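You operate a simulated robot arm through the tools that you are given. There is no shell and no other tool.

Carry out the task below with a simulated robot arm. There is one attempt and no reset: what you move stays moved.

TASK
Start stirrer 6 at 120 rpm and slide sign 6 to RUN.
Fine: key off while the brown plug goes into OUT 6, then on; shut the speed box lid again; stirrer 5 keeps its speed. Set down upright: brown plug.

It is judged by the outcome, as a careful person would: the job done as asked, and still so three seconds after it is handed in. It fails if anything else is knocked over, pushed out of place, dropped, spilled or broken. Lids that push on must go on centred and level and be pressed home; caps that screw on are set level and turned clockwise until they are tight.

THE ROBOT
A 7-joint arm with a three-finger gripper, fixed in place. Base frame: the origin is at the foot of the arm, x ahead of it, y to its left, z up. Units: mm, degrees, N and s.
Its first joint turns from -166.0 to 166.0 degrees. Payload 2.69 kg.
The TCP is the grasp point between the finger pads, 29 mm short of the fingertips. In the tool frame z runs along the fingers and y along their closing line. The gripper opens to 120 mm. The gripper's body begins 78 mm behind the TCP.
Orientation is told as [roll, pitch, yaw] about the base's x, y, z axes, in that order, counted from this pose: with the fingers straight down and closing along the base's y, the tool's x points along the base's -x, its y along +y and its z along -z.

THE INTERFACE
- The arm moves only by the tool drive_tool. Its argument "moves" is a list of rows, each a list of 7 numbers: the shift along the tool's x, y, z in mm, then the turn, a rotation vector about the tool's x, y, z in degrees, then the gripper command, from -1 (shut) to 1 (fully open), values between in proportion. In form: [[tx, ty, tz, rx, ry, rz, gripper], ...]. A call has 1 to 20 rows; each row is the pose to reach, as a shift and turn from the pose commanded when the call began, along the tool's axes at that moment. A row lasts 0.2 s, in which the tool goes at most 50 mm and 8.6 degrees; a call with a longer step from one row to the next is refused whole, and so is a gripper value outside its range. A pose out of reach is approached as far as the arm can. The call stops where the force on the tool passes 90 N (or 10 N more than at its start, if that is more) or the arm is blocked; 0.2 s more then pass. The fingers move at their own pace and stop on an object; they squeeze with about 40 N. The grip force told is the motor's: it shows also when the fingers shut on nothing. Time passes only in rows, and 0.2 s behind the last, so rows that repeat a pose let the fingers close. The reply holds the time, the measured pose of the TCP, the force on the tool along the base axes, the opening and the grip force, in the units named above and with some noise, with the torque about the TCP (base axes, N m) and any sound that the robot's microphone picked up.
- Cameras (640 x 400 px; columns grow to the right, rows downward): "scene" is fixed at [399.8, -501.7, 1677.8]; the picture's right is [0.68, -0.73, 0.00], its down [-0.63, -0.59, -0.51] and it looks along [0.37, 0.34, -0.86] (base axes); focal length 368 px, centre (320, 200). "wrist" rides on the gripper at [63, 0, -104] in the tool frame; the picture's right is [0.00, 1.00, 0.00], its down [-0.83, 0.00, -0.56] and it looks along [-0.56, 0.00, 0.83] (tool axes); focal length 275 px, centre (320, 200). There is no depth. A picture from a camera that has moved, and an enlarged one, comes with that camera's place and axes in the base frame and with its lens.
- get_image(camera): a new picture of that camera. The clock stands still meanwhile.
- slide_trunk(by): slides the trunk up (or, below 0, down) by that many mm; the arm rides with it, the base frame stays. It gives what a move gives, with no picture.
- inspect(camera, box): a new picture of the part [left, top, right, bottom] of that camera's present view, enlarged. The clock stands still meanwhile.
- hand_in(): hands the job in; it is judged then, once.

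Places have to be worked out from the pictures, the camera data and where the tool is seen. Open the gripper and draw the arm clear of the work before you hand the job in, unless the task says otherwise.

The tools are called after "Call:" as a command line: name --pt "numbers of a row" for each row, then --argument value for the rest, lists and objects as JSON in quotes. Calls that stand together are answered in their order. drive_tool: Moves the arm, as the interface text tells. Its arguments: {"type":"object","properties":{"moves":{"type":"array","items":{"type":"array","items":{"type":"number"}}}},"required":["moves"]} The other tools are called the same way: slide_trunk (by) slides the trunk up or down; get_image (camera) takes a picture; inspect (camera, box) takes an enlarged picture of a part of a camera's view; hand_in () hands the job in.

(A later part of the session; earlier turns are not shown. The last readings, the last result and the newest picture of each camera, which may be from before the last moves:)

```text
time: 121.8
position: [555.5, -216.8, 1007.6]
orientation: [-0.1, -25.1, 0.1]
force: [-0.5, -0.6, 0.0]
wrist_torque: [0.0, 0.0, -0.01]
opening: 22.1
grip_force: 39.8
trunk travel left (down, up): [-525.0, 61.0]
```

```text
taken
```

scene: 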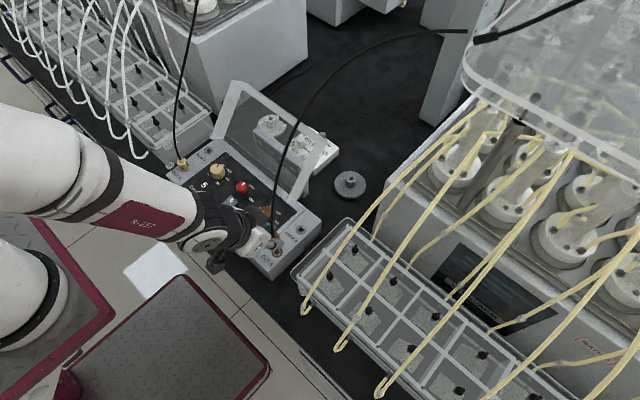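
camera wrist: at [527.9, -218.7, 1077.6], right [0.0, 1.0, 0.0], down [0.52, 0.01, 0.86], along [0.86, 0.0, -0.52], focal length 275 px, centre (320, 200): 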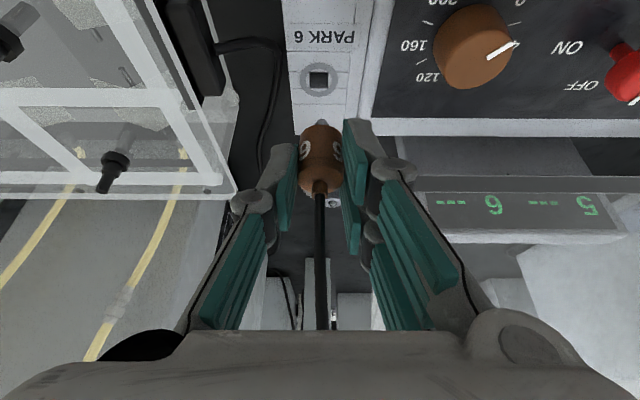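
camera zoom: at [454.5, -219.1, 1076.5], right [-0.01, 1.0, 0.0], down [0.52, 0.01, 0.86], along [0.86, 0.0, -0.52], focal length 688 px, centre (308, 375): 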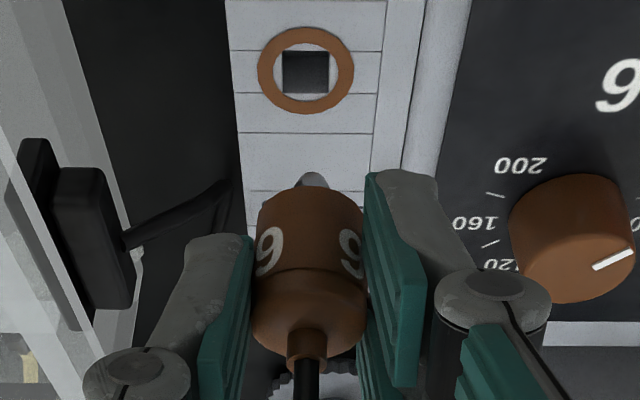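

Offset from the reference pixel is only (+2, -3) px, i.e. about -0.8 mm in x and +0.5 mm in y. I'll correct and descend 30 mm, then compare again.

Call:
drive_tool --pt "0.7 0.5 -0.3 0 0 0 -1" --pt "4.9 0.5 8.8 0 0 0 -1" --pt "9.2 0.5 17.8 0 0 0 -1" --pt "13.4 0.5 26.9 0 0 0 -1" --pt "13.4 0.5 26.9 0 0 0 -1"

Call:
inspect --camera "wrist" --box '[280, 50, 370, 210]'

Call:
inspect --camera "scene" --box '[240, 200, 320, 290]'

```text
time: 123.0
position: [554.3, -217.7, 977.9]
orientation: [-0.1, -25.1, 0.1]
force: [0.3, -0.2, -0.2]
wrist_torque: [0.0, 0.01, -0.04]
opening: 22.0
grip_force: 39.9
trunk travel left (down, up): [-525.0, 61.0]
```

```text
2.50 times, centred on (325, 130) of wrist
camera zoom: at [453.5, -218.4, 1046.4], right [0.0, 1.0, 0.0], down [0.52, 0.01, 0.86], along [0.86, 0.0, -0.52], focal length 688 px, centre (308, 375)
```

zoom: 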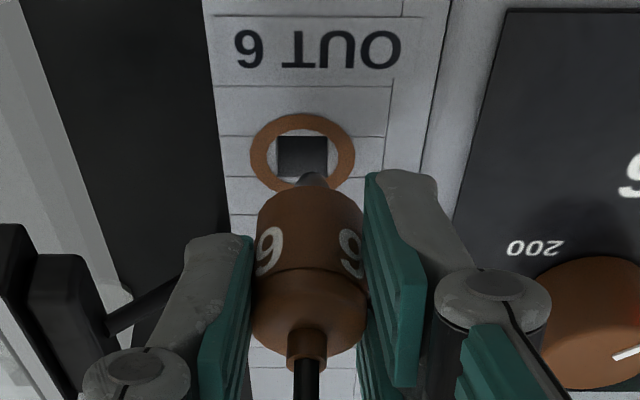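

```text
4.44 times, centred on (280, 245) of scene
camera zoom: at [399.8, -501.7, 1677.8], right [0.68, -0.73, 0.0], down [-0.63, -0.59, -0.51], along [0.37, 0.34, -0.86], focal length 1636 px, centre (498, 0)
```

zoom: 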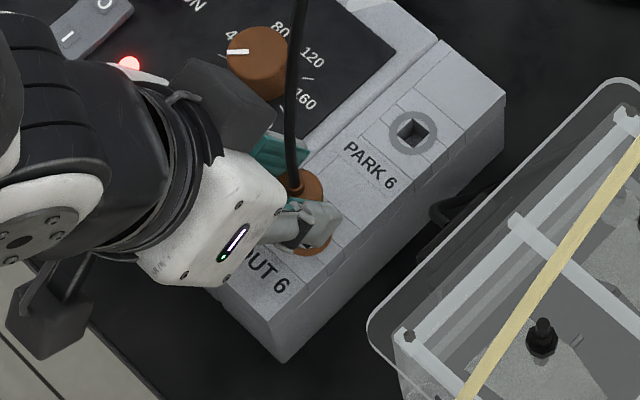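

Hole position agrees with the PARK reference within ~0.3 mm. I'll lower 8 mm to bring the pin to the hole mouth and check force and picture.

Call:
drive_tool --pt "1.7 0 3.6 0 0 0 -1" --pt "3.4 -0.2 7.2 0 0 0 -1" --pt "3.4 -0.2 7.2 0 0 0 -1"

Call:
inspect --camera "wrist" --box '[280, 50, 370, 210]'

Call:
inspect --camera "scene" --box '[250, 220, 310, 280]'

```text
time: 123.8
position: [555.0, -216.3, 969.4]
orientation: [-0.2, -25.1, 0.1]
force: [-0.2, 0.4, -0.6]
wrist_torque: [0.03, 0.02, 0.0]
opening: 22.0
grip_force: 39.9
trunk travel left (down, up): [-525.0, 61.0]
```

```text
2.50 times, centred on (325, 130) of wrist
camera zoom: at [453.5, -218.3, 1037.8], right [0.0, 1.0, 0.0], down [0.52, 0.01, 0.86], along [0.86, 0.0, -0.52], focal length 688 px, centre (308, 375)
```

zoom: 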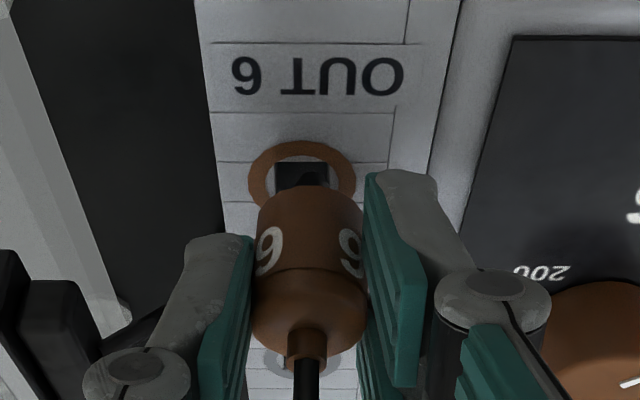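

```text
6.67 times, centred on (280, 250) of scene
camera zoom: at [399.8, -501.7, 1677.8], right [0.68, -0.73, 0.0], down [-0.63, -0.59, -0.51], along [0.37, 0.34, -0.86], focal length 2454 px, centre (587, -133)
```

zoom: 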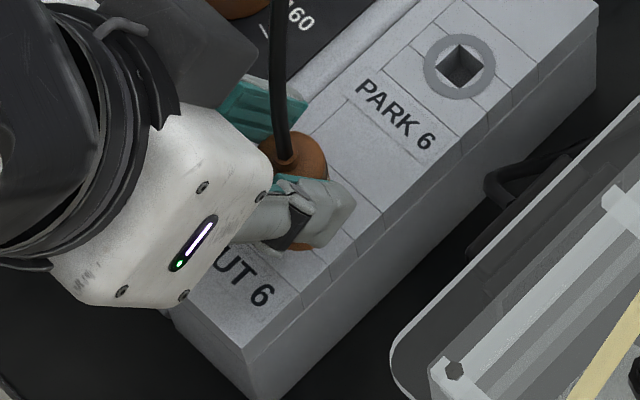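

The pin tip is at the mouth of the hole, slightly to +y of centre. I nudge -0.7 mm in y and lower another 8 mm.

Call:
drive_tool --pt "0 -0.7 0 0 0 0 -1" --pt "0.85 -0.7 1.8 0 0 0 -1" --pt "1.7 -0.7 3.6 0 0 0 -1" --pt "2.5 -0.7 5.4 0 0 0 -1" --pt "3.4 -0.7 7.2 0 0 0 -1" --pt "3.4 -0.7 7.2 0 0 0 -1"

Call:
inspect --camera "wrist" --box '[280, 50, 370, 210]'

```text
time: 125.2
position: [555.1, -218.0, 962.5]
orientation: [-0.1, -25.2, 0.1]
force: [0.1, -1.3, 0.3]
wrist_torque: [0.01, 0.0, 0.01]
opening: 21.7
grip_force: 40.2
trunk travel left (down, up): [-525.0, 61.0]
```

```text
2.50 times, centred on (325, 130) of wrist
camera zoom: at [453.0, -219.2, 1030.7], right [0.0, 1.0, 0.0], down [0.52, 0.01, 0.86], along [0.86, 0.0, -0.52], focal length 688 px, centre (308, 375)
```

zoom: 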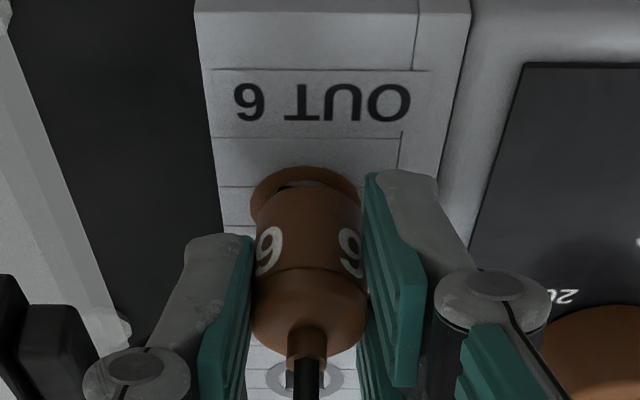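

Entering without resistance. Lowering the last ~5 mm to seat it.

Call:
drive_tool --pt "0.6 0 1.4 0 0 0 -1" --pt "1.3 0 2.7 0 0 0 -1" --pt "1.9 0 4.1 0 0 0 -1" --pt "2.1 0 4.6 0 0 0 -1" --pt "2.1 0 4.6 0 0 0 -1"

Call:
inspect --camera "wrist" --box '[280, 50, 370, 210]'

Call:
inspect --camera "scene" --box '[240, 200, 320, 290]'

```text
time: 126.5
position: [553.3, -216.4, 956.6]
orientation: [-0.1, -25.1, 0.2]
force: [-0.9, -0.5, -0.8]
wrist_torque: [0.01, 0.01, -0.01]
opening: 22.1
grip_force: 40.0
trunk travel left (down, up): [-525.0, 61.0]
```

```text
2.50 times, centred on (325, 130) of wrist
camera zoom: at [453.3, -219.2, 1026.1], right [0.0, 1.0, 0.0], down [0.52, 0.01, 0.86], along [0.86, 0.0, -0.52], focal length 688 px, centre (308, 375)
```

zoom: 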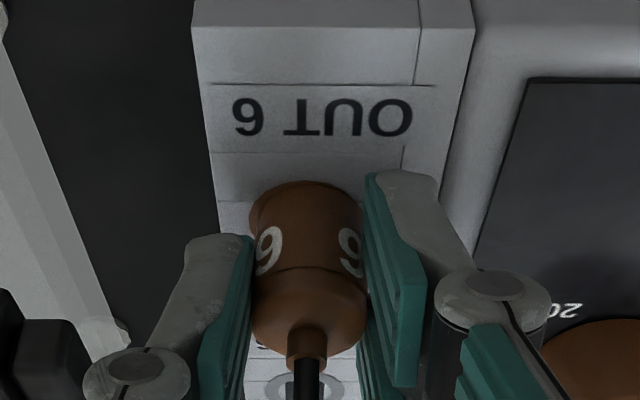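

```text
4.44 times, centred on (280, 245) of scene
camera zoom: at [399.8, -501.7, 1677.8], right [0.68, -0.73, 0.0], down [-0.63, -0.59, -0.51], along [0.37, 0.34, -0.86], focal length 1636 px, centre (498, 0)
```

zoom: 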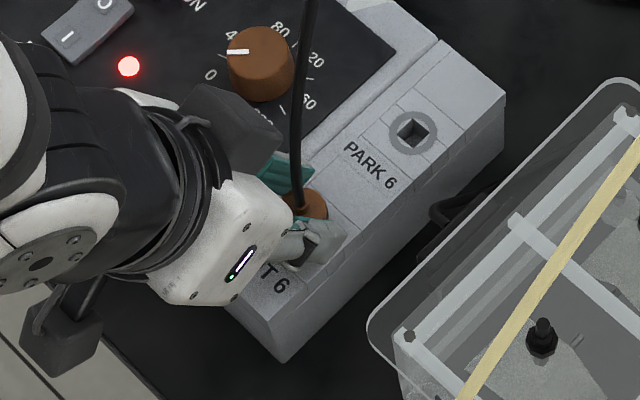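

Height now equals the seated height in PARK. I'll press gently to be sure it is home.

Call:
drive_tool --pt "0.4 0 0.9 0 0 0 -1" --pt "0.85 0 1.8 0 0 0 -1" --pt "0.85 0 1.8 0 0 0 -1"

```text
time: 127.2
position: [553.6, -217.0, 956.6]
orientation: [-0.1, -25.2, 0.0]
force: [-2.6, 1.8, 19.4]
wrist_torque: [-0.16, -0.1, -0.02]
opening: 21.7
grip_force: 40.2
trunk travel left (down, up): [-525.0, 61.0]
```

Call:
drive_tool --pt "0.85 0 1.8 0 0 0 -1" --pt "0.85 0 1.8 0 0 0 -1" --pt "-0.6 0 -1.4 0 0 0 -1" --pt "-0.6 0 -1.4 0 0 0 -1"

Call:
inspect --camera "wrist" --box '[280, 50, 370, 210]'

```text
time: 128.2
position: [552.2, -218.1, 956.1]
orientation: [0.0, -24.8, 0.0]
force: [0.1, -0.6, 0.9]
wrist_torque: [-0.01, 0.0, 0.01]
opening: 21.8
grip_force: 39.9
trunk travel left (down, up): [-525.0, 61.0]
```

```text
2.50 times, centred on (325, 130) of wrist
camera zoom: at [452.4, -219.2, 1025.0], right [0.0, 1.0, 0.0], down [0.52, 0.0, 0.85], along [0.85, 0.0, -0.52], focal length 688 px, centre (308, 375)
```

zoom: 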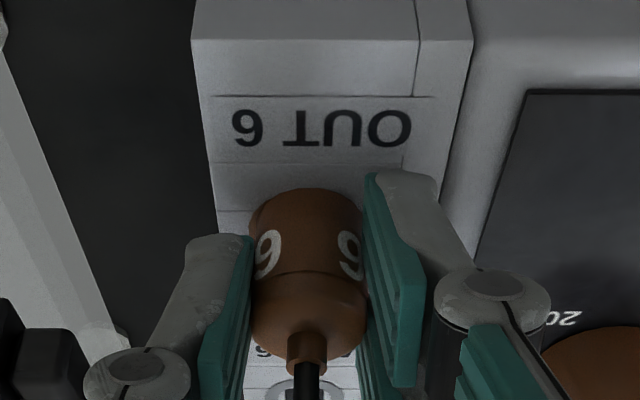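

Seated (contact force rose with no further travel). Releasing and backing off along the tool axis.

Call:
drive_tool --pt "0 0 0 0 0 0 -0.6" --pt "0 0 0 0 0 0 -0.3" --pt "0 0 -10 0 0 0 -0.3" --pt "0 0 -25 0 0 0 -0.3" --pt "0 0 -45 0 0 0 -0.2" --pt "0 0 -60 0 0 0 0" --pt "0 0 -60 0 0 0 0"

Call:
get_image --camera "wrist"

Call:
inspect --camera "scene" --box '[230, 190, 330, 290]'

```text
time: 129.8
position: [528.6, -219.0, 1010.5]
orientation: [0.0, -25.1, 0.1]
force: [0.4, -0.7, 0.3]
wrist_torque: [-0.02, -0.01, -0.02]
opening: 60.1
grip_force: 0.2
trunk travel left (down, up): [-525.0, 61.0]
```

```text
taken
camera wrist: at [427.3, -219.9, 1080.4], right [-0.01, 1.0, 0.0], down [0.52, 0.01, 0.86], along [0.86, 0.0, -0.52], focal length 275 px, centre (320, 200)
```

wrist: 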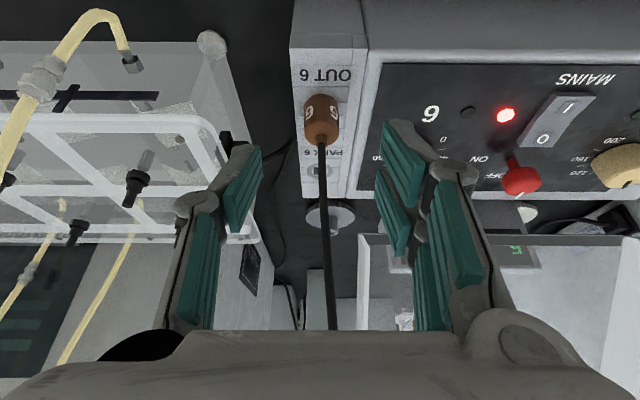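

```text
4.00 times, centred on (280, 240) of scene
camera zoom: at [399.8, -501.7, 1677.8], right [0.68, -0.73, 0.0], down [-0.63, -0.59, -0.51], along [0.37, 0.34, -0.86], focal length 1472 px, centre (480, 40)
```

zoom: 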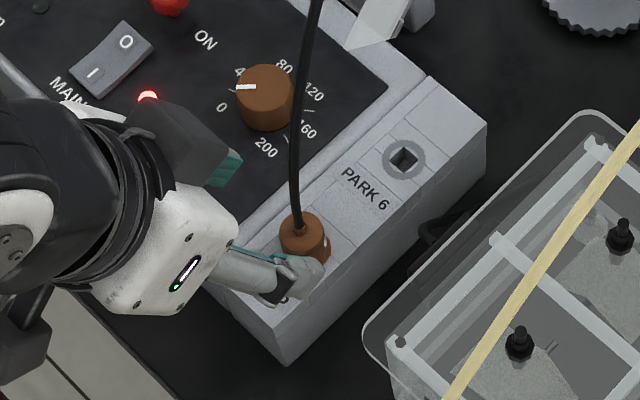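

The brown plug is seated upright in OUT 6. Next, dial 6: I back off from the cable, straighten up and move above the dial.

Call:
drive_tool --pt "1.2 0 -44.7 0 0 0 0" --pt "-11.5 36 -71.9 0 0 0 0" --pt "-33.8 78 -72.5 0 8 0 0" --pt "-70 81 -55.6 0 16 0 0" --pt "-103.9 81 -28.8 0 24 0 0" --pt "-103.9 81 -28.8 0 25.1 0 0"

Call:
get_image --camera "wrist"

```text
time: 131.2
position: [611.2, -136.6, 1080.7]
orientation: [-0.1, 0.1, 0.0]
force: [-0.4, -0.3, 0.7]
wrist_torque: [-0.02, -0.01, 0.01]
opening: 60.1
grip_force: 0.1
trunk travel left (down, up): [-525.0, 61.0]
```

```text
taken
camera wrist: at [548.4, -138.3, 1185.4], right [0.0, 1.0, 0.0], down [0.83, 0.01, 0.55], along [0.55, 0.0, -0.83], focal length 275 px, centre (320, 200)
```

wrist: 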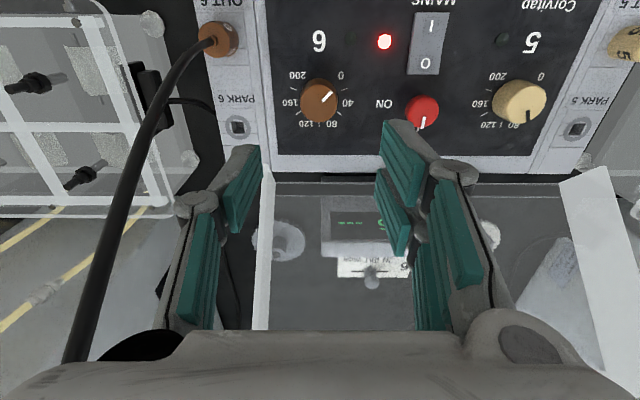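

Call:
drive_tool --pt "2 -0.6 30 0 0 0 0" --pt "2 -0.6 60 0 0 0 0" --pt "2 -0.6 85 0 0 0 0" --pt "2 -0.6 85 0 0 0 0"

Call:
get_image --camera "wrist"

Call:
inspect --camera "wrist" --box '[250, 70, 390, 200]'

```text
time: 132.2
position: [609.2, -137.4, 994.0]
orientation: [-0.2, 0.0, 0.0]
force: [-0.2, -0.1, -0.5]
wrist_torque: [0.01, -0.01, 0.02]
opening: 59.8
grip_force: 0.0
trunk travel left (down, up): [-525.0, 61.0]
```

```text
taken
camera wrist: at [546.4, -138.9, 1099.9], right [-0.01, 1.0, 0.0], down [0.83, 0.01, 0.56], along [0.56, 0.0, -0.83], focal length 275 px, centre (320, 200)
```

wrist: 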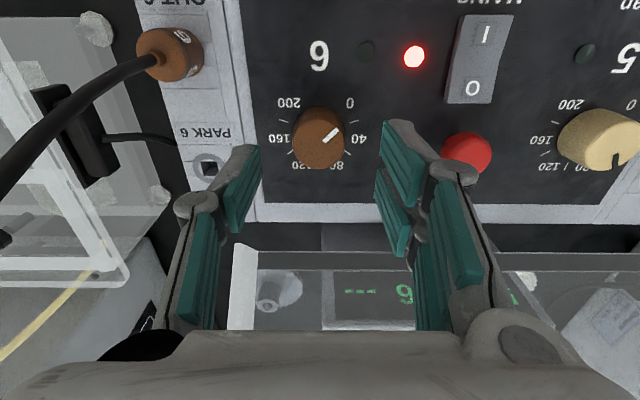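

```text
3.08 times, centred on (320, 135) of wrist
camera zoom: at [546.4, -138.9, 1099.9], right [-0.01, 1.0, 0.0], down [0.83, 0.01, 0.56], along [0.56, 0.0, -0.83], focal length 847 px, centre (320, 400)
```

zoom: 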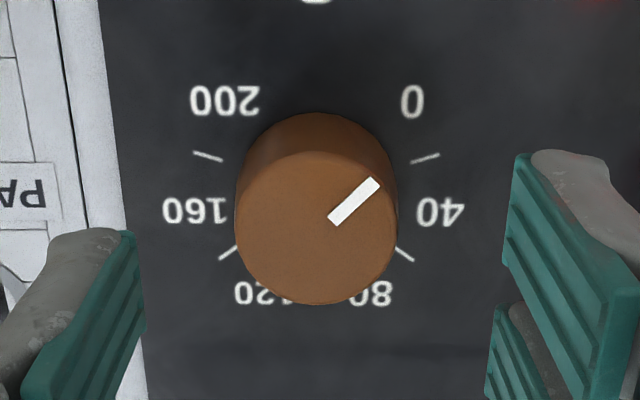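

Dial 6 is centred to within 1 mm, its pointer at 0; the scale runs 270° for 0–200, so 120 rpm needs +162° clockwise. I descend around the dial with a 46 mm opening.

Call:
drive_tool --pt "0 -0.7 15 0 0 0 -0.23" --pt "0 -0.7 28 0 0 0 -0.23" --pt "0 -0.7 36 0 0 0 -0.23" --pt "0 -0.7 36 0 0 0 -0.23"

Call:
get_image --camera "wrist"

```text
time: 133.2
position: [609.7, -136.8, 959.0]
orientation: [-0.1, 0.0, 0.0]
force: [-0.8, 0.9, -0.3]
wrist_torque: [0.03, -0.03, -0.02]
opening: 46.0
grip_force: 0.0
trunk travel left (down, up): [-525.0, 61.0]
```

```text
taken
camera wrist: at [546.1, -139.6, 1064.9], right [-0.01, 1.0, 0.0], down [0.83, 0.01, 0.56], along [0.56, 0.0, -0.83], focal length 275 px, centre (320, 200)
```

wrist: 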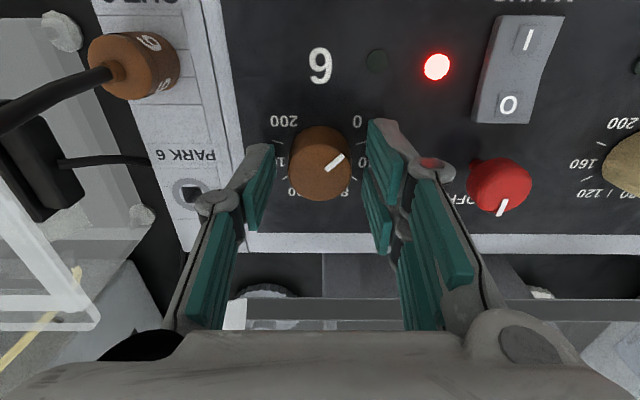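

Call:
drive_tool --pt "0 0 0 0 0 0 -0.5" --pt "0 0 0 0 0 0 -1" --pt "0 0 0 0 0 0 -1" --pt "0 0 0 0 0 0 -1"

```text
time: 134.2
position: [608.7, -139.1, 960.0]
orientation: [-0.2, 0.0, 0.0]
force: [0.2, -1.9, -2.4]
wrist_torque: [-0.07, -0.07, -0.02]
opening: 31.9
grip_force: 45.1
trunk travel left (down, up): [-525.0, 61.0]
```

Gripped at 31.9 mm with no side load. Turning clockwise 24° first.

Call:
drive_tool --pt "0 0 0 0 0 8 -1" --pt "0 0 0 0 0 16 -1" --pt "0 0 0 0 0 24 -1" --pt "0 0 0 0 0 24 -1"

Call:
get_image --camera "wrist"

```text
time: 135.2
position: [609.7, -138.2, 960.2]
orientation: [-0.2, 0.1, -24.1]
force: [1.6, 0.1, -5.6]
wrist_torque: [0.02, -0.02, 0.03]
opening: 32.0
grip_force: 44.9
trunk travel left (down, up): [-525.0, 61.0]
```

```text
taken
camera wrist: at [551.4, -113.6, 1064.9], right [0.4, 0.92, 0.0], down [0.76, -0.33, 0.56], along [0.51, -0.23, -0.83], focal length 275 px, centre (320, 200)
```

wrist: 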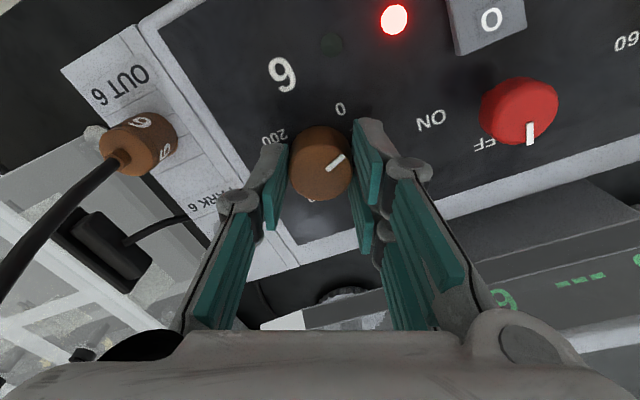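

Turning freely and well centred. Continue to 81° total.

Call:
drive_tool --pt "0 0 0 0 0 8.2 -1" --pt "0 0 0 0 0 16.4 -1" --pt "0 0 0 0 0 24.6 -1" --pt "0 0 0 0 0 32.8 -1" --pt "0 0 0 0 0 41 -1" --pt "0 0 0 0 0 49.2 -1" --pt "0 0 0 0 0 57 -1" --pt "0 0 0 0 0 57 -1"

Call:
get_image --camera "wrist"

Call:
inspect --camera "scene" --box '[200, 150, 330, 270]'

```text
time: 137.1
position: [608.5, -137.3, 959.8]
orientation: [0.0, -0.1, -81.1]
force: [4.0, 5.0, -14.7]
wrist_torque: [0.25, -0.19, -0.02]
opening: 32.0
grip_force: 45.1
trunk travel left (down, up): [-525.0, 61.0]
```

```text
taken
camera wrist: at [599.9, -75.9, 1065.0], right [0.99, 0.16, 0.0], down [0.13, -0.82, 0.56], along [0.09, -0.55, -0.83], focal length 275 px, centre (320, 200)
```

wrist: 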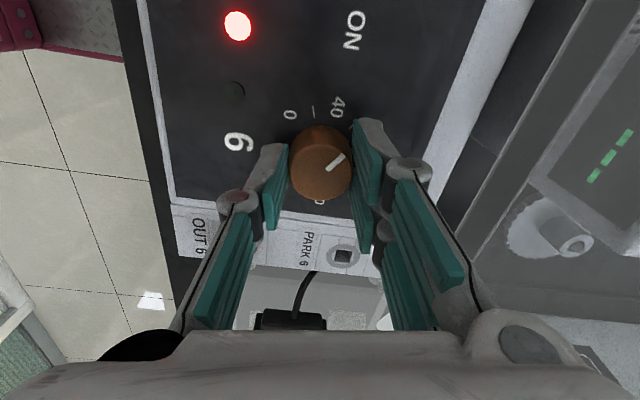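

```text
3.33 times, centred on (265, 210) of scene
camera zoom: at [399.8, -501.7, 1677.8], right [0.68, -0.73, 0.0], down [-0.63, -0.59, -0.51], along [0.37, 0.34, -0.86], focal length 1227 px, centre (503, 167)
```

zoom: 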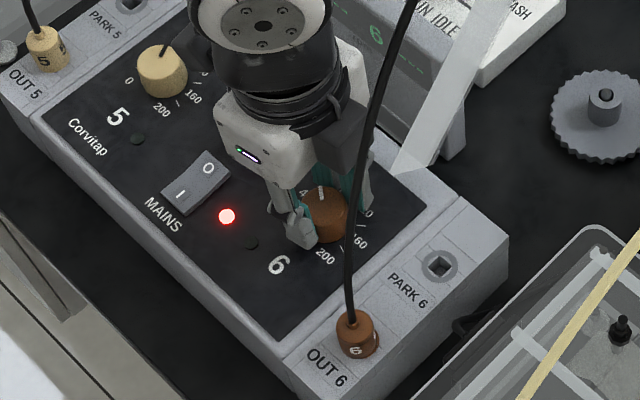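

Dial 6 is now at about 60. Release, swing back to yaw 0 around the dial, and grip again.

Call:
drive_tool --pt "0 0 0 0 0 0 -0.23" --pt "0 0 0 0 0 0 -0.2" --pt "0 0 0 0 0 -8.2 -0.2" --pt "0 0 0 0 0 -16.4 -0.2" --pt "0 0 0 0 0 -24.6 -0.2" --pt "0 0 0 0 0 -32.8 -0.2" --pt "0 0 0 0 0 -41 -0.2" --pt "0 0 0 0 0 -49.2 -0.2" --pt "0 0 0 0 0 -57.4 -0.2" --pt "0 0 0 0 0 -65.6 -0.2" --pt "0 0 0 0 0 -73.8 -0.2" --pt "0 0 0 0 0 -81 -0.2" --pt "0 0 0 0 0 -81 -0.2"

Call:
inspect --camera "wrist" --box '[240, 80, 400, 220]'

```text
time: 139.8
position: [609.7, -138.0, 960.2]
orientation: [-0.1, 0.0, 0.2]
force: [0.8, -1.0, 0.4]
wrist_torque: [0.02, 0.0, -0.01]
opening: 47.9
grip_force: 0.0
trunk travel left (down, up): [-525.0, 61.0]
```

```text
2.86 times, centred on (320, 150) of wrist
camera zoom: at [545.7, -139.8, 1065.6], right [-0.01, 1.0, 0.0], down [0.83, 0.01, 0.56], along [0.56, 0.0, -0.83], focal length 786 px, centre (320, 343)
```

zoom: 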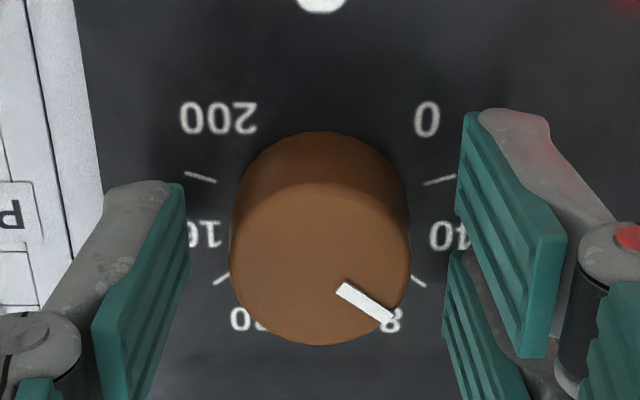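

The pointer sits at about 60 as expected. Grip and turn another 81°.

Call:
drive_tool --pt "0 0 0 0 0 0 -0.5" --pt "0 0 0 0 0 0 -1" --pt "0 0 0 0 0 0 -1" --pt "0 0 0 0 0 8.2 -1" --pt "0 0 0 0 0 16.4 -1" --pt "0 0 0 0 0 24.6 -1" --pt "0 0 0 0 0 32.8 -1" --pt "0 0 0 0 0 41 -1" --pt "0 0 0 0 0 49.2 -1" --pt "0 0 0 0 0 57.4 -1" --pt "0 0 0 0 0 65.6 -1" --pt "0 0 0 0 0 73.8 -1" --pt "0 0 0 0 0 81 -1" --pt "0 0 0 0 0 81 -1"

Call:
get_image --camera "wrist"

```text
time: 142.8
position: [609.4, -136.9, 960.3]
orientation: [0.0, -0.2, -81.0]
force: [8.4, 18.7, 17.2]
wrist_torque: [0.57, -0.4, 0.01]
opening: 32.0
grip_force: 44.9
trunk travel left (down, up): [-525.0, 61.0]
```

```text
taken
camera wrist: at [599.7, -75.5, 1065.5], right [0.99, 0.16, 0.0], down [0.13, -0.82, 0.56], along [0.09, -0.55, -0.83], focal length 275 px, centre (320, 200)
```

wrist: 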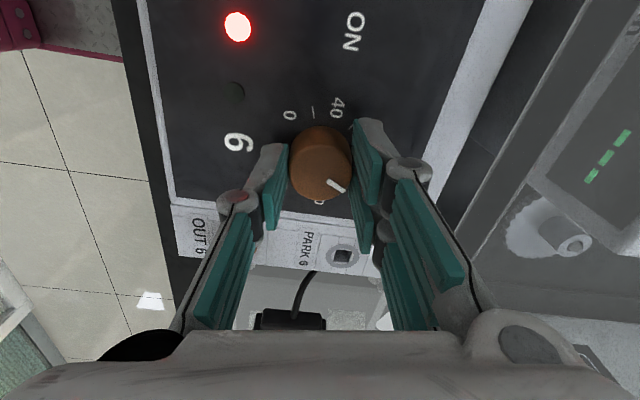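

Release, swing back to yaw 0 and lift to read the dial.

Call:
drive_tool --pt "0 0 0 0 0 0 -0.23" --pt "0 0 0 0 0 0 -0.2" --pt "0 0 -15 0 0 -8.2 -0.2" --pt "0 0 -30 0 0 -16.4 -0.2" --pt "0 0 -36 0 0 -24.6 -0.2" --pt "0 0 -36 0 0 -32.8 -0.2" --pt "0 0 -36 0 0 -41 -0.2" --pt "0 0 -36 0 0 -49.2 -0.2" --pt "0 0 -36 0 0 -57.4 -0.2" --pt "0 0 -36 0 0 -65.6 -0.2" --pt "0 0 -36 0 0 -73.8 -0.2" --pt "0 0 -36 0 0 -81 -0.2" --pt "0 0 -36 0 0 -81 -0.2"

Call:
inspect --camera "wrist" --box '[250, 70, 390, 200]'

Call:
inspect --camera "scene" --box '[200, 150, 330, 270]'

```text
time: 145.7
position: [607.8, -138.4, 996.1]
orientation: [-0.1, 0.0, 0.1]
force: [0.1, 0.1, 0.2]
wrist_torque: [0.0, -0.01, 0.01]
opening: 47.9
grip_force: 0.1
trunk travel left (down, up): [-525.0, 61.0]
```

```text
3.08 times, centred on (320, 135) of wrist
camera zoom: at [545.9, -138.9, 1101.4], right [-0.01, 1.0, 0.0], down [0.83, 0.01, 0.56], along [0.56, 0.0, -0.83], focal length 847 px, centre (320, 400)
```

zoom: 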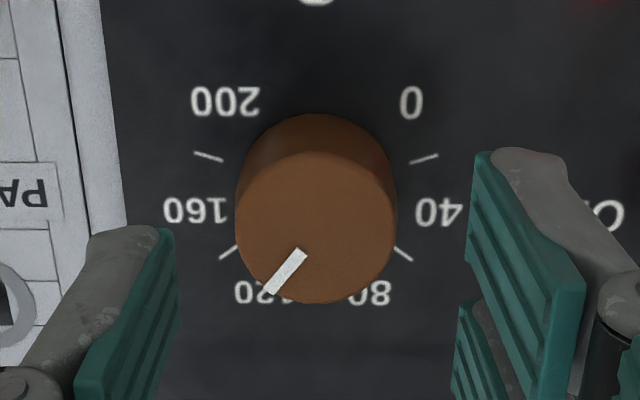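

```text
3.33 times, centred on (265, 210) of scene
camera zoom: at [399.8, -501.7, 1677.8], right [0.68, -0.73, 0.0], down [-0.63, -0.59, -0.51], along [0.37, 0.34, -0.86], focal length 1227 px, centre (503, 167)
```

zoom: 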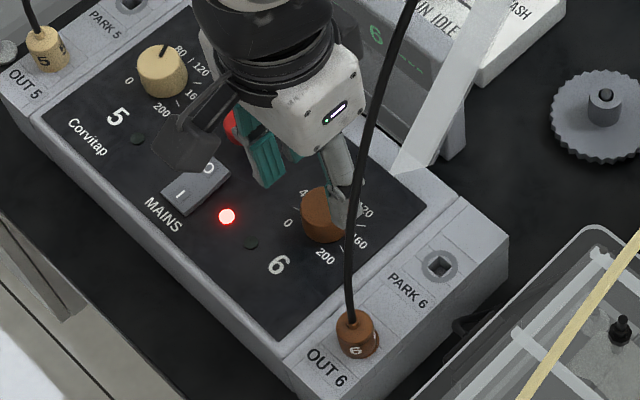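

The dial pointer is near 120 (perhaps slightly past); I'll fine-tune with the display once powered. Now go to the key to switch it ON.

Call:
drive_tool --pt "-2 30 -20 0 0 0 -0.2" --pt "-5 60 -20 0 0 0 -0.25" --pt "-7.5 88.5 -14 0 0 0 -0.25" --pt "-7.5 88.5 -14 0 0 0 -0.25"

Call:
get_image --camera "wrist"

Call:
inspect --camera "wrist" --box '[250, 70, 390, 200]'

```text
time: 146.7
position: [615.5, -48.7, 1008.6]
orientation: [-0.1, 0.0, -0.1]
force: [0.3, 0.1, 0.3]
wrist_torque: [0.0, 0.01, 0.0]
opening: 44.9
grip_force: 0.1
trunk travel left (down, up): [-525.0, 61.0]
```

```text
taken
camera wrist: at [553.9, -49.9, 1113.7], right [-0.01, 1.0, 0.0], down [0.83, 0.01, 0.56], along [0.56, 0.0, -0.83], focal length 275 px, centre (320, 200)
```

wrist: 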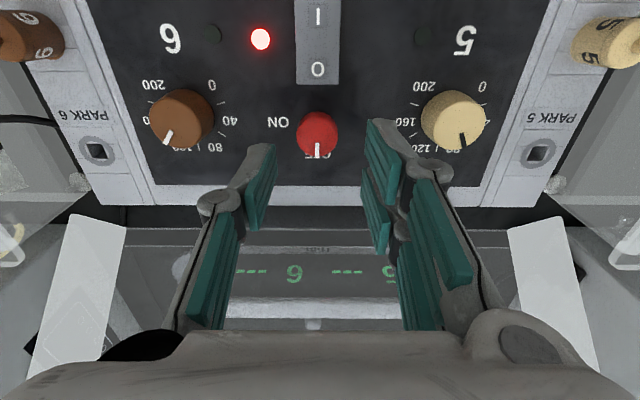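

```text
3.08 times, centred on (320, 135) of wrist
camera zoom: at [553.9, -49.9, 1113.7], right [-0.01, 1.0, 0.0], down [0.83, 0.01, 0.56], along [0.56, 0.0, -0.83], focal length 847 px, centre (320, 400)
```

zoom: 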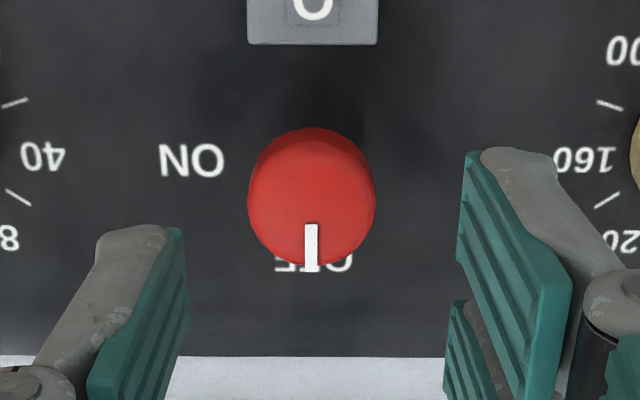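

Call:
inspect --camera "wrist" --box '[140, 80, 230, 160]'

Call:
inspect --camera "wrist" --box '[410, 80, 500, 160]'

```text
5.00 times, centred on (185, 120) of wrist
camera zoom: at [553.9, -49.9, 1113.7], right [-0.01, 1.0, 0.0], down [0.83, 0.01, 0.56], along [0.56, 0.0, -0.83], focal length 1376 px, centre (995, 600)
```

zoom: 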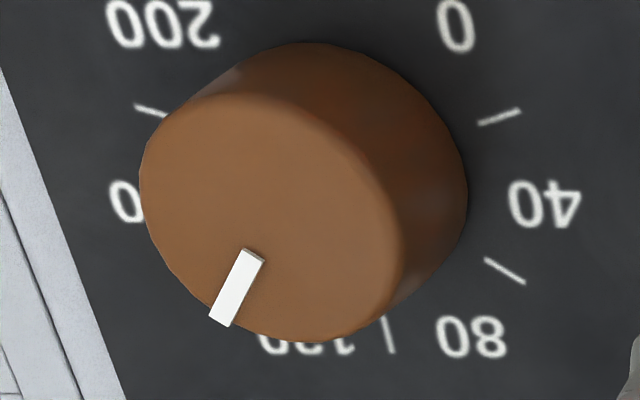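

```text
5.00 times, centred on (455, 120) of wrist
camera zoom: at [553.9, -49.9, 1113.7], right [-0.01, 1.0, 0.0], down [0.83, 0.01, 0.56], along [0.56, 0.0, -0.83], focal length 1376 px, centre (-355, 600)
```

zoom: 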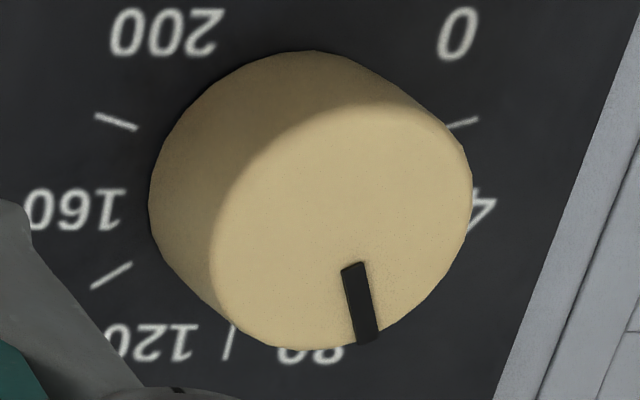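

By mirror comparison with dial 5 (at 80), dial 6 reads about 127, so I overshot ~9°. I'll go back to dial 6 and turn it back about 9.5° before switching on.

Call:
drive_tool --pt "2.5 -28 -6 0 0 0 -0.23" --pt "5 -58 -6 0 0 0 -0.23" --pt "7.5 -88.8 14 0 0 0 -0.23" --pt "7.5 -88.8 35 0 0 0 -0.23" --pt "7.5 -88.8 50 0 0 0 -0.23" --pt "7.5 -88.8 50 0 0 0 -0.23"

Call:
inspect --camera "wrist" --box '[240, 80, 400, 220]'

```text
time: 148.1
position: [609.9, -138.4, 959.8]
orientation: [0.0, 0.1, 0.0]
force: [0.1, 0.6, 0.1]
wrist_torque: [-0.01, 0.02, -0.02]
opening: 46.3
grip_force: 0.1
trunk travel left (down, up): [-525.0, 61.0]
```

```text
2.86 times, centred on (320, 150) of wrist
camera zoom: at [547.0, -139.4, 1065.5], right [-0.01, 1.0, 0.0], down [0.83, 0.01, 0.56], along [0.56, 0.0, -0.83], focal length 786 px, centre (320, 343)
```

zoom: 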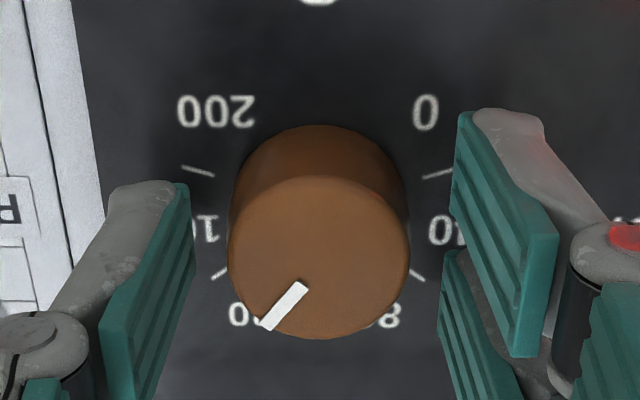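

Call:
drive_tool --pt "0 0 0 0 0 0 -0.5" --pt "0 0 0 0 0 0 -1" --pt "0 0 0 0 0 0 -1" --pt "0 0 0 0 0 0 -1"

Call:
inspect --camera "wrist" --box '[240, 80, 400, 220]'

```text
time: 149.1
position: [608.5, -139.0, 959.9]
orientation: [-0.1, 0.0, 0.0]
force: [-0.7, -5.8, -3.2]
wrist_torque: [-0.26, -0.25, 0.0]
opening: 31.9
grip_force: 45.1
trunk travel left (down, up): [-525.0, 61.0]
```

```text
2.86 times, centred on (320, 150) of wrist
camera zoom: at [547.0, -139.8, 1065.6], right [0.0, 1.0, 0.0], down [0.83, 0.01, 0.56], along [0.56, 0.0, -0.83], focal length 786 px, centre (320, 343)
```

zoom: 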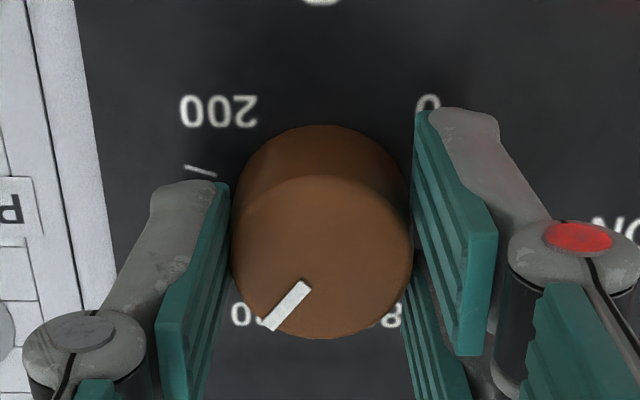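

Gripping does not disturb it. Turn back 9.4°, release, and check.

Call:
drive_tool --pt "0 0 0 0 0 -4.7 -1" --pt "0 0 0 0 0 -9.4 -1" --pt "0 0 0 0 0 -9.4 -1" --pt "0 0 0 0 0 -9.4 -1" --pt "0 0 0 0 0 -9.4 -0.4" --pt "0 0 0 0 0 -9.4 -0.2" --pt "0 0 0 0 0 0 -0.2" --pt "0 0 0 0 0 0 -0.2"

Call:
inspect --camera "wrist" --box '[240, 80, 400, 220]'

```text
refused: row 7 steps farther than a row can; nothing moved
```

```text
2.86 times, centred on (320, 150) of wrist
camera zoom: at [547.0, -139.8, 1065.6], right [0.0, 1.0, 0.0], down [0.83, 0.01, 0.56], along [0.56, 0.0, -0.83], focal length 786 px, centre (320, 343)
```

zoom: 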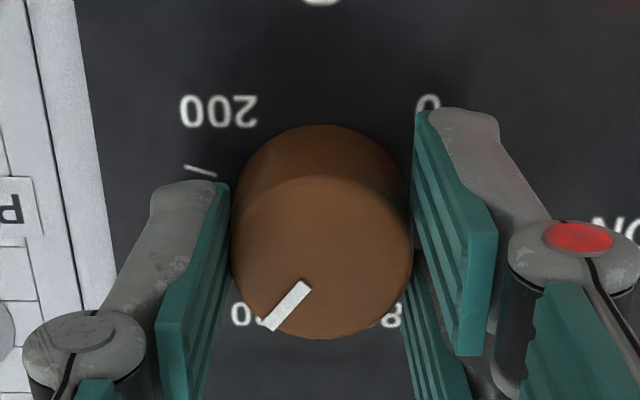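

One row was too large a step; I split the return swing and repeat the same plan.

Call:
drive_tool --pt "0 0 0 0 0 -4.7 -1" --pt "0 0 0 0 0 -9.4 -1" --pt "0 0 0 0 0 -9.4 -1" --pt "0 0 0 0 0 -9.4 -1" --pt "0 0 0 0 0 -9.4 -0.4" --pt "0 0 0 0 0 -9.4 -0.2" --pt "0 0 0 0 0 -4.7 -0.2" --pt "0 0 0 0 0 0 -0.2" --pt "0 0 0 0 0 0 -0.2"

Call:
inspect --camera "wrist" --box '[240, 80, 400, 220]'

```text
time: 151.1
position: [607.6, -138.7, 959.5]
orientation: [-0.1, 0.0, 0.0]
force: [0.6, 0.1, -0.5]
wrist_torque: [0.01, 0.02, -0.05]
opening: 47.9
grip_force: 0.1
trunk travel left (down, up): [-525.0, 61.0]
```

```text
2.86 times, centred on (320, 150) of wrist
camera zoom: at [546.2, -140.3, 1065.0], right [0.0, 1.0, 0.0], down [0.83, 0.0, 0.56], along [0.56, 0.0, -0.83], focal length 786 px, centre (320, 343)
```

zoom: 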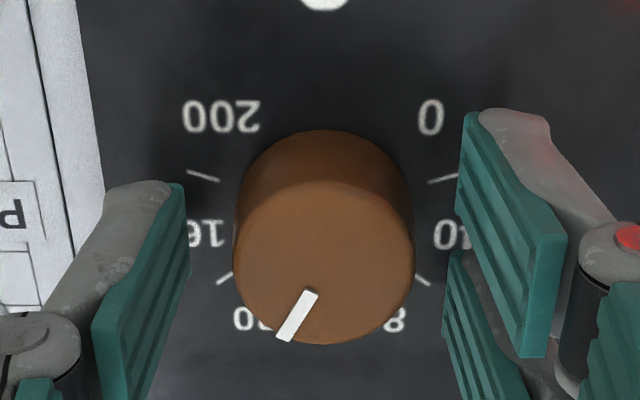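

The pointer is now at 27° ≈ 120 rpm. Back to the key to turn it ON.

Call:
drive_tool --pt "0 0 -30 0 0 0 -0.2" --pt "-1 10 -56 0 0 0 -0.2" --pt "-3 50 -56 0 0 0 -0.25" --pt "-7.5 87.1 -50 0 0 0 -0.25" --pt "-7.5 87.1 -50 0 0 0 -0.25"

Call:
inspect --camera "wrist" --box '[250, 70, 390, 200]'

```text
time: 152.2
position: [614.6, -50.0, 1008.9]
orientation: [-0.1, 0.1, -0.1]
force: [0.8, 0.4, -0.3]
wrist_torque: [-0.01, -0.05, 0.0]
opening: 45.1
grip_force: 0.1
trunk travel left (down, up): [-525.0, 61.0]
```

```text
3.08 times, centred on (320, 135) of wrist
camera zoom: at [552.9, -51.9, 1114.4], right [0.0, 1.0, 0.0], down [0.83, 0.0, 0.56], along [0.56, 0.0, -0.83], focal length 847 px, centre (320, 400)
```

zoom: 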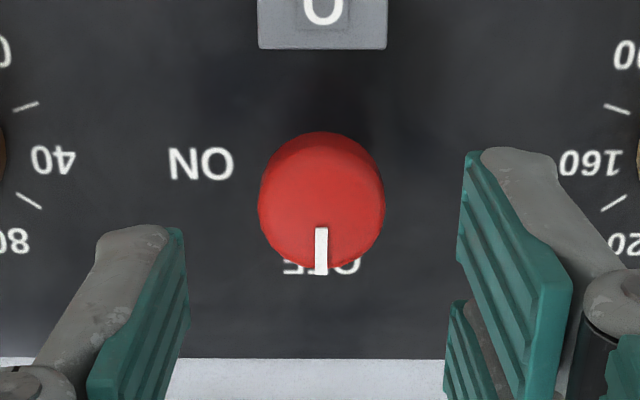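

Well centred. Descend to the higher grip level (z 966), grip, and turn 90° clockwise to ON.

Call:
drive_tool --pt "0 0 20 0 0 0 -0.25" --pt "0 0 38 0 0 0 -0.3" --pt "0 0 43 0 0 0 -0.3" --pt "0 0 43 0 0 0 -0.6" --pt "0 0 43 0 0 0 -1" --pt "0 0 43 0 0 0 -1" --pt "0 0 43 0 0 0 -1"

```text
time: 153.8
position: [616.2, -51.5, 966.7]
orientation: [-0.2, 0.1, 0.0]
force: [0.8, 0.4, -7.1]
wrist_torque: [-0.01, -0.2, -0.01]
opening: 24.6
grip_force: 44.8
trunk travel left (down, up): [-525.0, 61.0]
```

Call:
drive_tool --pt "0 0 0 0 0 8.2 -1" --pt "0 0 0 0 0 16.4 -1" --pt "0 0 0 0 0 24.6 -1" --pt "0 0 0 0 0 32.8 -1" --pt "0 0 0 0 0 41 -1" --pt "0 0 0 0 0 45 -1" --pt "0 0 0 0 0 45 -1"

Call:
get_image --camera "wrist"

```text
time: 155.4
position: [614.4, -50.0, 966.8]
orientation: [-0.2, 0.1, -45.1]
force: [-6.3, 4.7, -20.5]
wrist_torque: [0.17, 0.3, -0.01]
opening: 24.7
grip_force: 45.2
trunk travel left (down, up): [-525.0, 61.0]
```

```text
taken
camera wrist: at [571.5, -7.6, 1071.8], right [0.7, 0.71, 0.0], down [0.59, -0.58, 0.55], along [0.39, -0.39, -0.83], focal length 275 px, centre (320, 200)
```

wrist: 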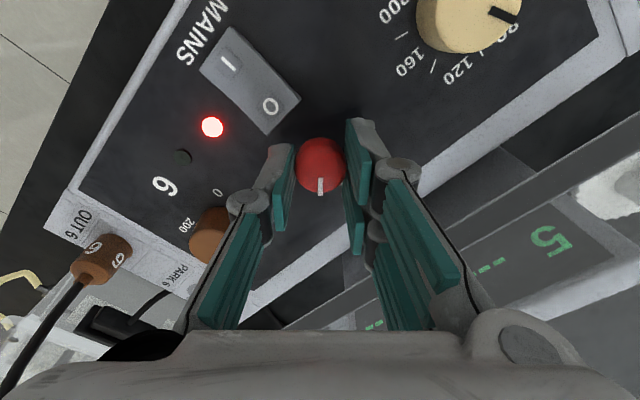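

Call:
drive_tool --pt "0 0 1 0 0 8.2 -1" --pt "0 0 1 0 0 16.4 -1" --pt "0 0 1 0 0 24.6 -1" --pt "0 0 1 0 0 32.8 -1" --pt "0 0 1 0 0 41 -1" --pt "0 0 1 0 0 45 -1" --pt "0 0 1 0 0 45 -1"

Call:
get_image --camera "wrist"

Call:
inspect --camera "scene" --box '[190, 110, 330, 260]'

```text
time: 157.1
position: [614.0, -51.1, 965.6]
orientation: [-0.1, 0.0, -89.9]
force: [-21.7, 7.2, 13.4]
wrist_torque: [-0.05, 0.5, 0.02]
opening: 25.0
grip_force: 44.7
trunk travel left (down, up): [-525.0, 61.0]
```

```text
taken
camera wrist: at [615.1, 10.9, 1071.7], right [1.0, 0.0, 0.0], down [0.0, -0.83, 0.56], along [0.0, -0.56, -0.83], focal length 275 px, centre (320, 200)
```

wrist: 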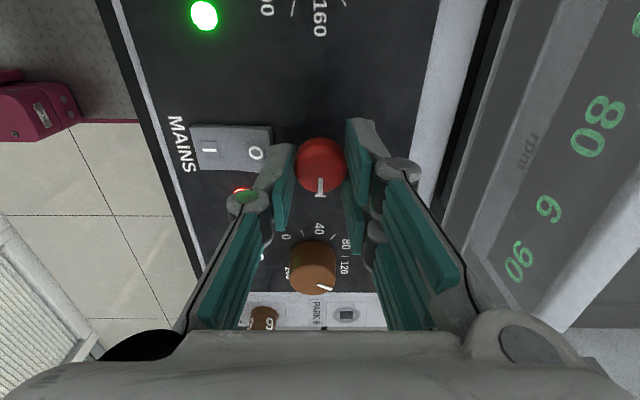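

```text
2.67 times, centred on (260, 185) of scene
camera zoom: at [399.8, -501.7, 1677.8], right [0.68, -0.73, 0.0], down [-0.63, -0.59, -0.51], along [0.37, 0.34, -0.86], focal length 982 px, centre (480, 240)
```

zoom: 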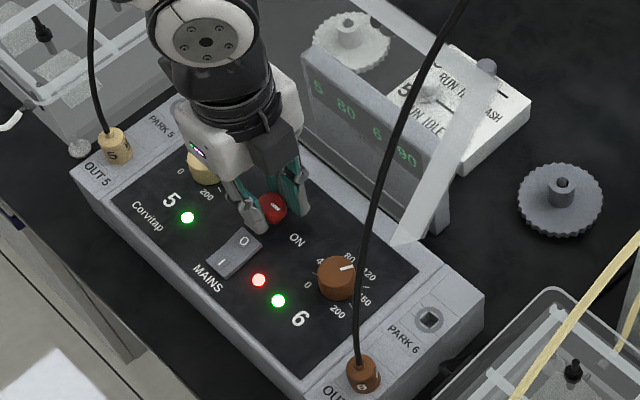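

Key is ON: both green lamps lit, display shows 5: 80 and 6: 90 (perhaps still ramping). I'll release the key, lift, and read again.

Call:
drive_tool --pt "0 0 0 0 0 0 -0.4" --pt "0 0 0 0 0 0 -0.3" --pt "0 0 -25 0 0 0 -0.3" --pt "0 0 -50 0 0 -8 -0.3" --pt "0 0 -60 0 0 -16 -0.3" --pt "0 0 -60 0 0 -24 -0.3" --pt "0 0 -60 0 0 -32 -0.2" --pt "0 0 -60 0 0 -40 -0.2" --pt "0 0 -60 0 0 -48 -0.2" --pt "0 0 -60 0 0 -56 -0.2" --pt "0 0 -60 0 0 -64 -0.2" --pt "0 0 -60 0 0 -72 -0.2" --pt "0 0 -60 0 0 -80 -0.2" --pt "0 0 -60 0 0 -88 -0.2" --pt "0 0 -60 0 0 -90 -0.2"

Call:
get_image --camera "wrist"

Call:
inspect --camera "scene" --box '[190, 110, 330, 260]'

```text
time: 160.2
position: [615.4, -51.0, 1027.2]
orientation: [-0.1, -0.1, 0.1]
force: [0.9, 0.9, -0.2]
wrist_torque: [0.02, -0.02, 0.0]
opening: 48.3
grip_force: 0.0
trunk travel left (down, up): [-525.0, 61.0]
```

```text
taken
camera wrist: at [553.6, -52.4, 1131.3], right [-0.01, 1.0, 0.0], down [0.83, 0.01, 0.56], along [0.56, 0.0, -0.83], focal length 275 px, centre (320, 200)
```

wrist: 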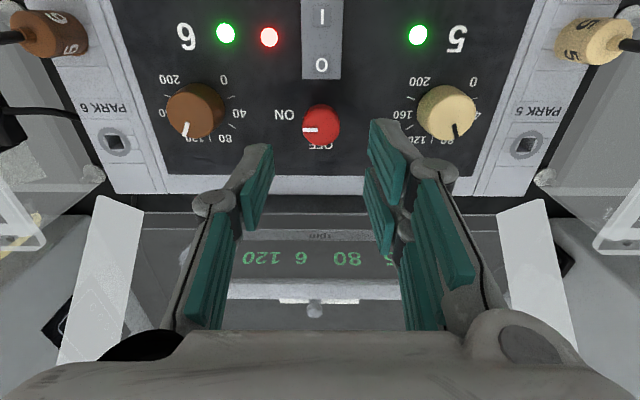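

```text
2.67 times, centred on (260, 185) of scene
camera zoom: at [399.8, -501.7, 1677.8], right [0.68, -0.73, 0.0], down [-0.63, -0.59, -0.51], along [0.37, 0.34, -0.86], focal length 982 px, centre (480, 240)
```

zoom: 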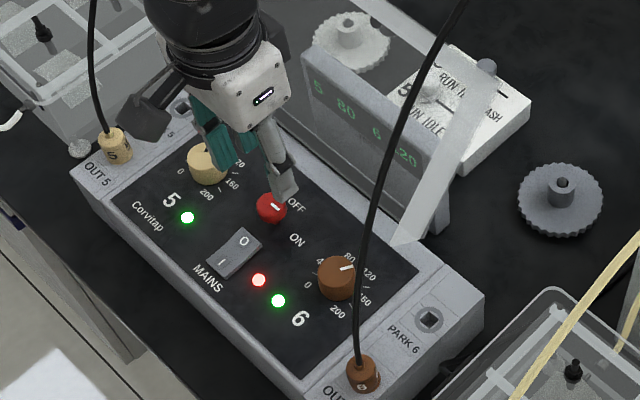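

Call:
inspect --camera "wrist" --box '[230, 230, 400, 290]'

Call:
inspect --camera "wrist" --box '[260, 80, 380, 170]'

Call:
inspect --camera "scene" --box '[250, 120, 320, 190]'

```text
3.76 times, centred on (315, 260) of wrist
camera zoom: at [553.6, -52.4, 1131.3], right [-0.01, 1.0, 0.0], down [0.83, 0.01, 0.56], along [0.56, 0.0, -0.83], focal length 1036 px, centre (339, -26)
```

zoom: 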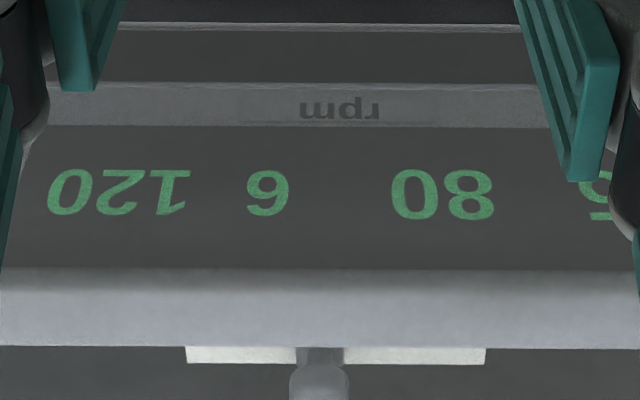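

```text
4.44 times, centred on (320, 125) of wrist
camera zoom: at [553.6, -52.4, 1131.3], right [-0.01, 1.0, 0.0], down [0.83, 0.01, 0.56], along [0.56, 0.0, -0.83], focal length 1224 px, centre (320, 533)
```

zoom: 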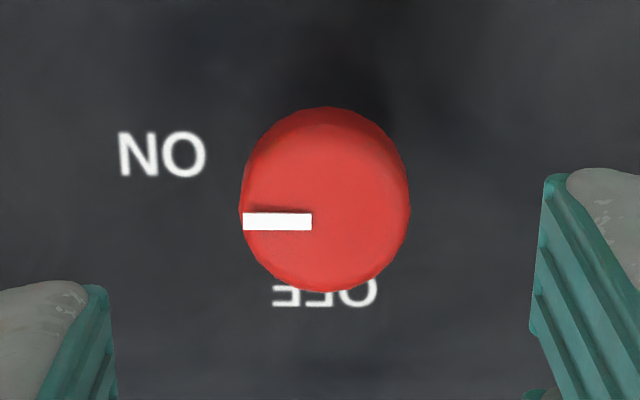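

```text
5.71 times, centred on (285, 155) of scene
camera zoom: at [399.8, -501.7, 1677.8], right [0.68, -0.73, 0.0], down [-0.63, -0.59, -0.51], along [0.37, 0.34, -0.86], focal length 2103 px, centre (520, 457)
```

zoom: 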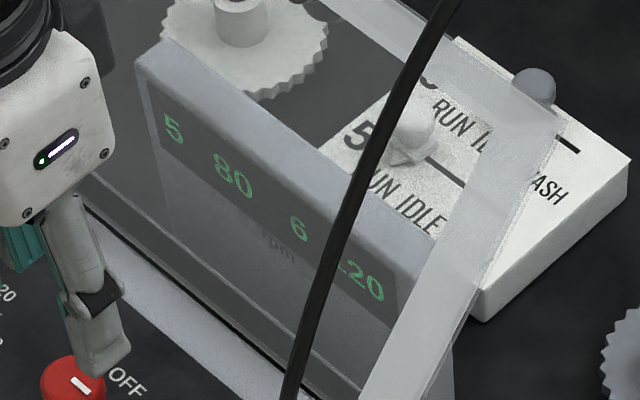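

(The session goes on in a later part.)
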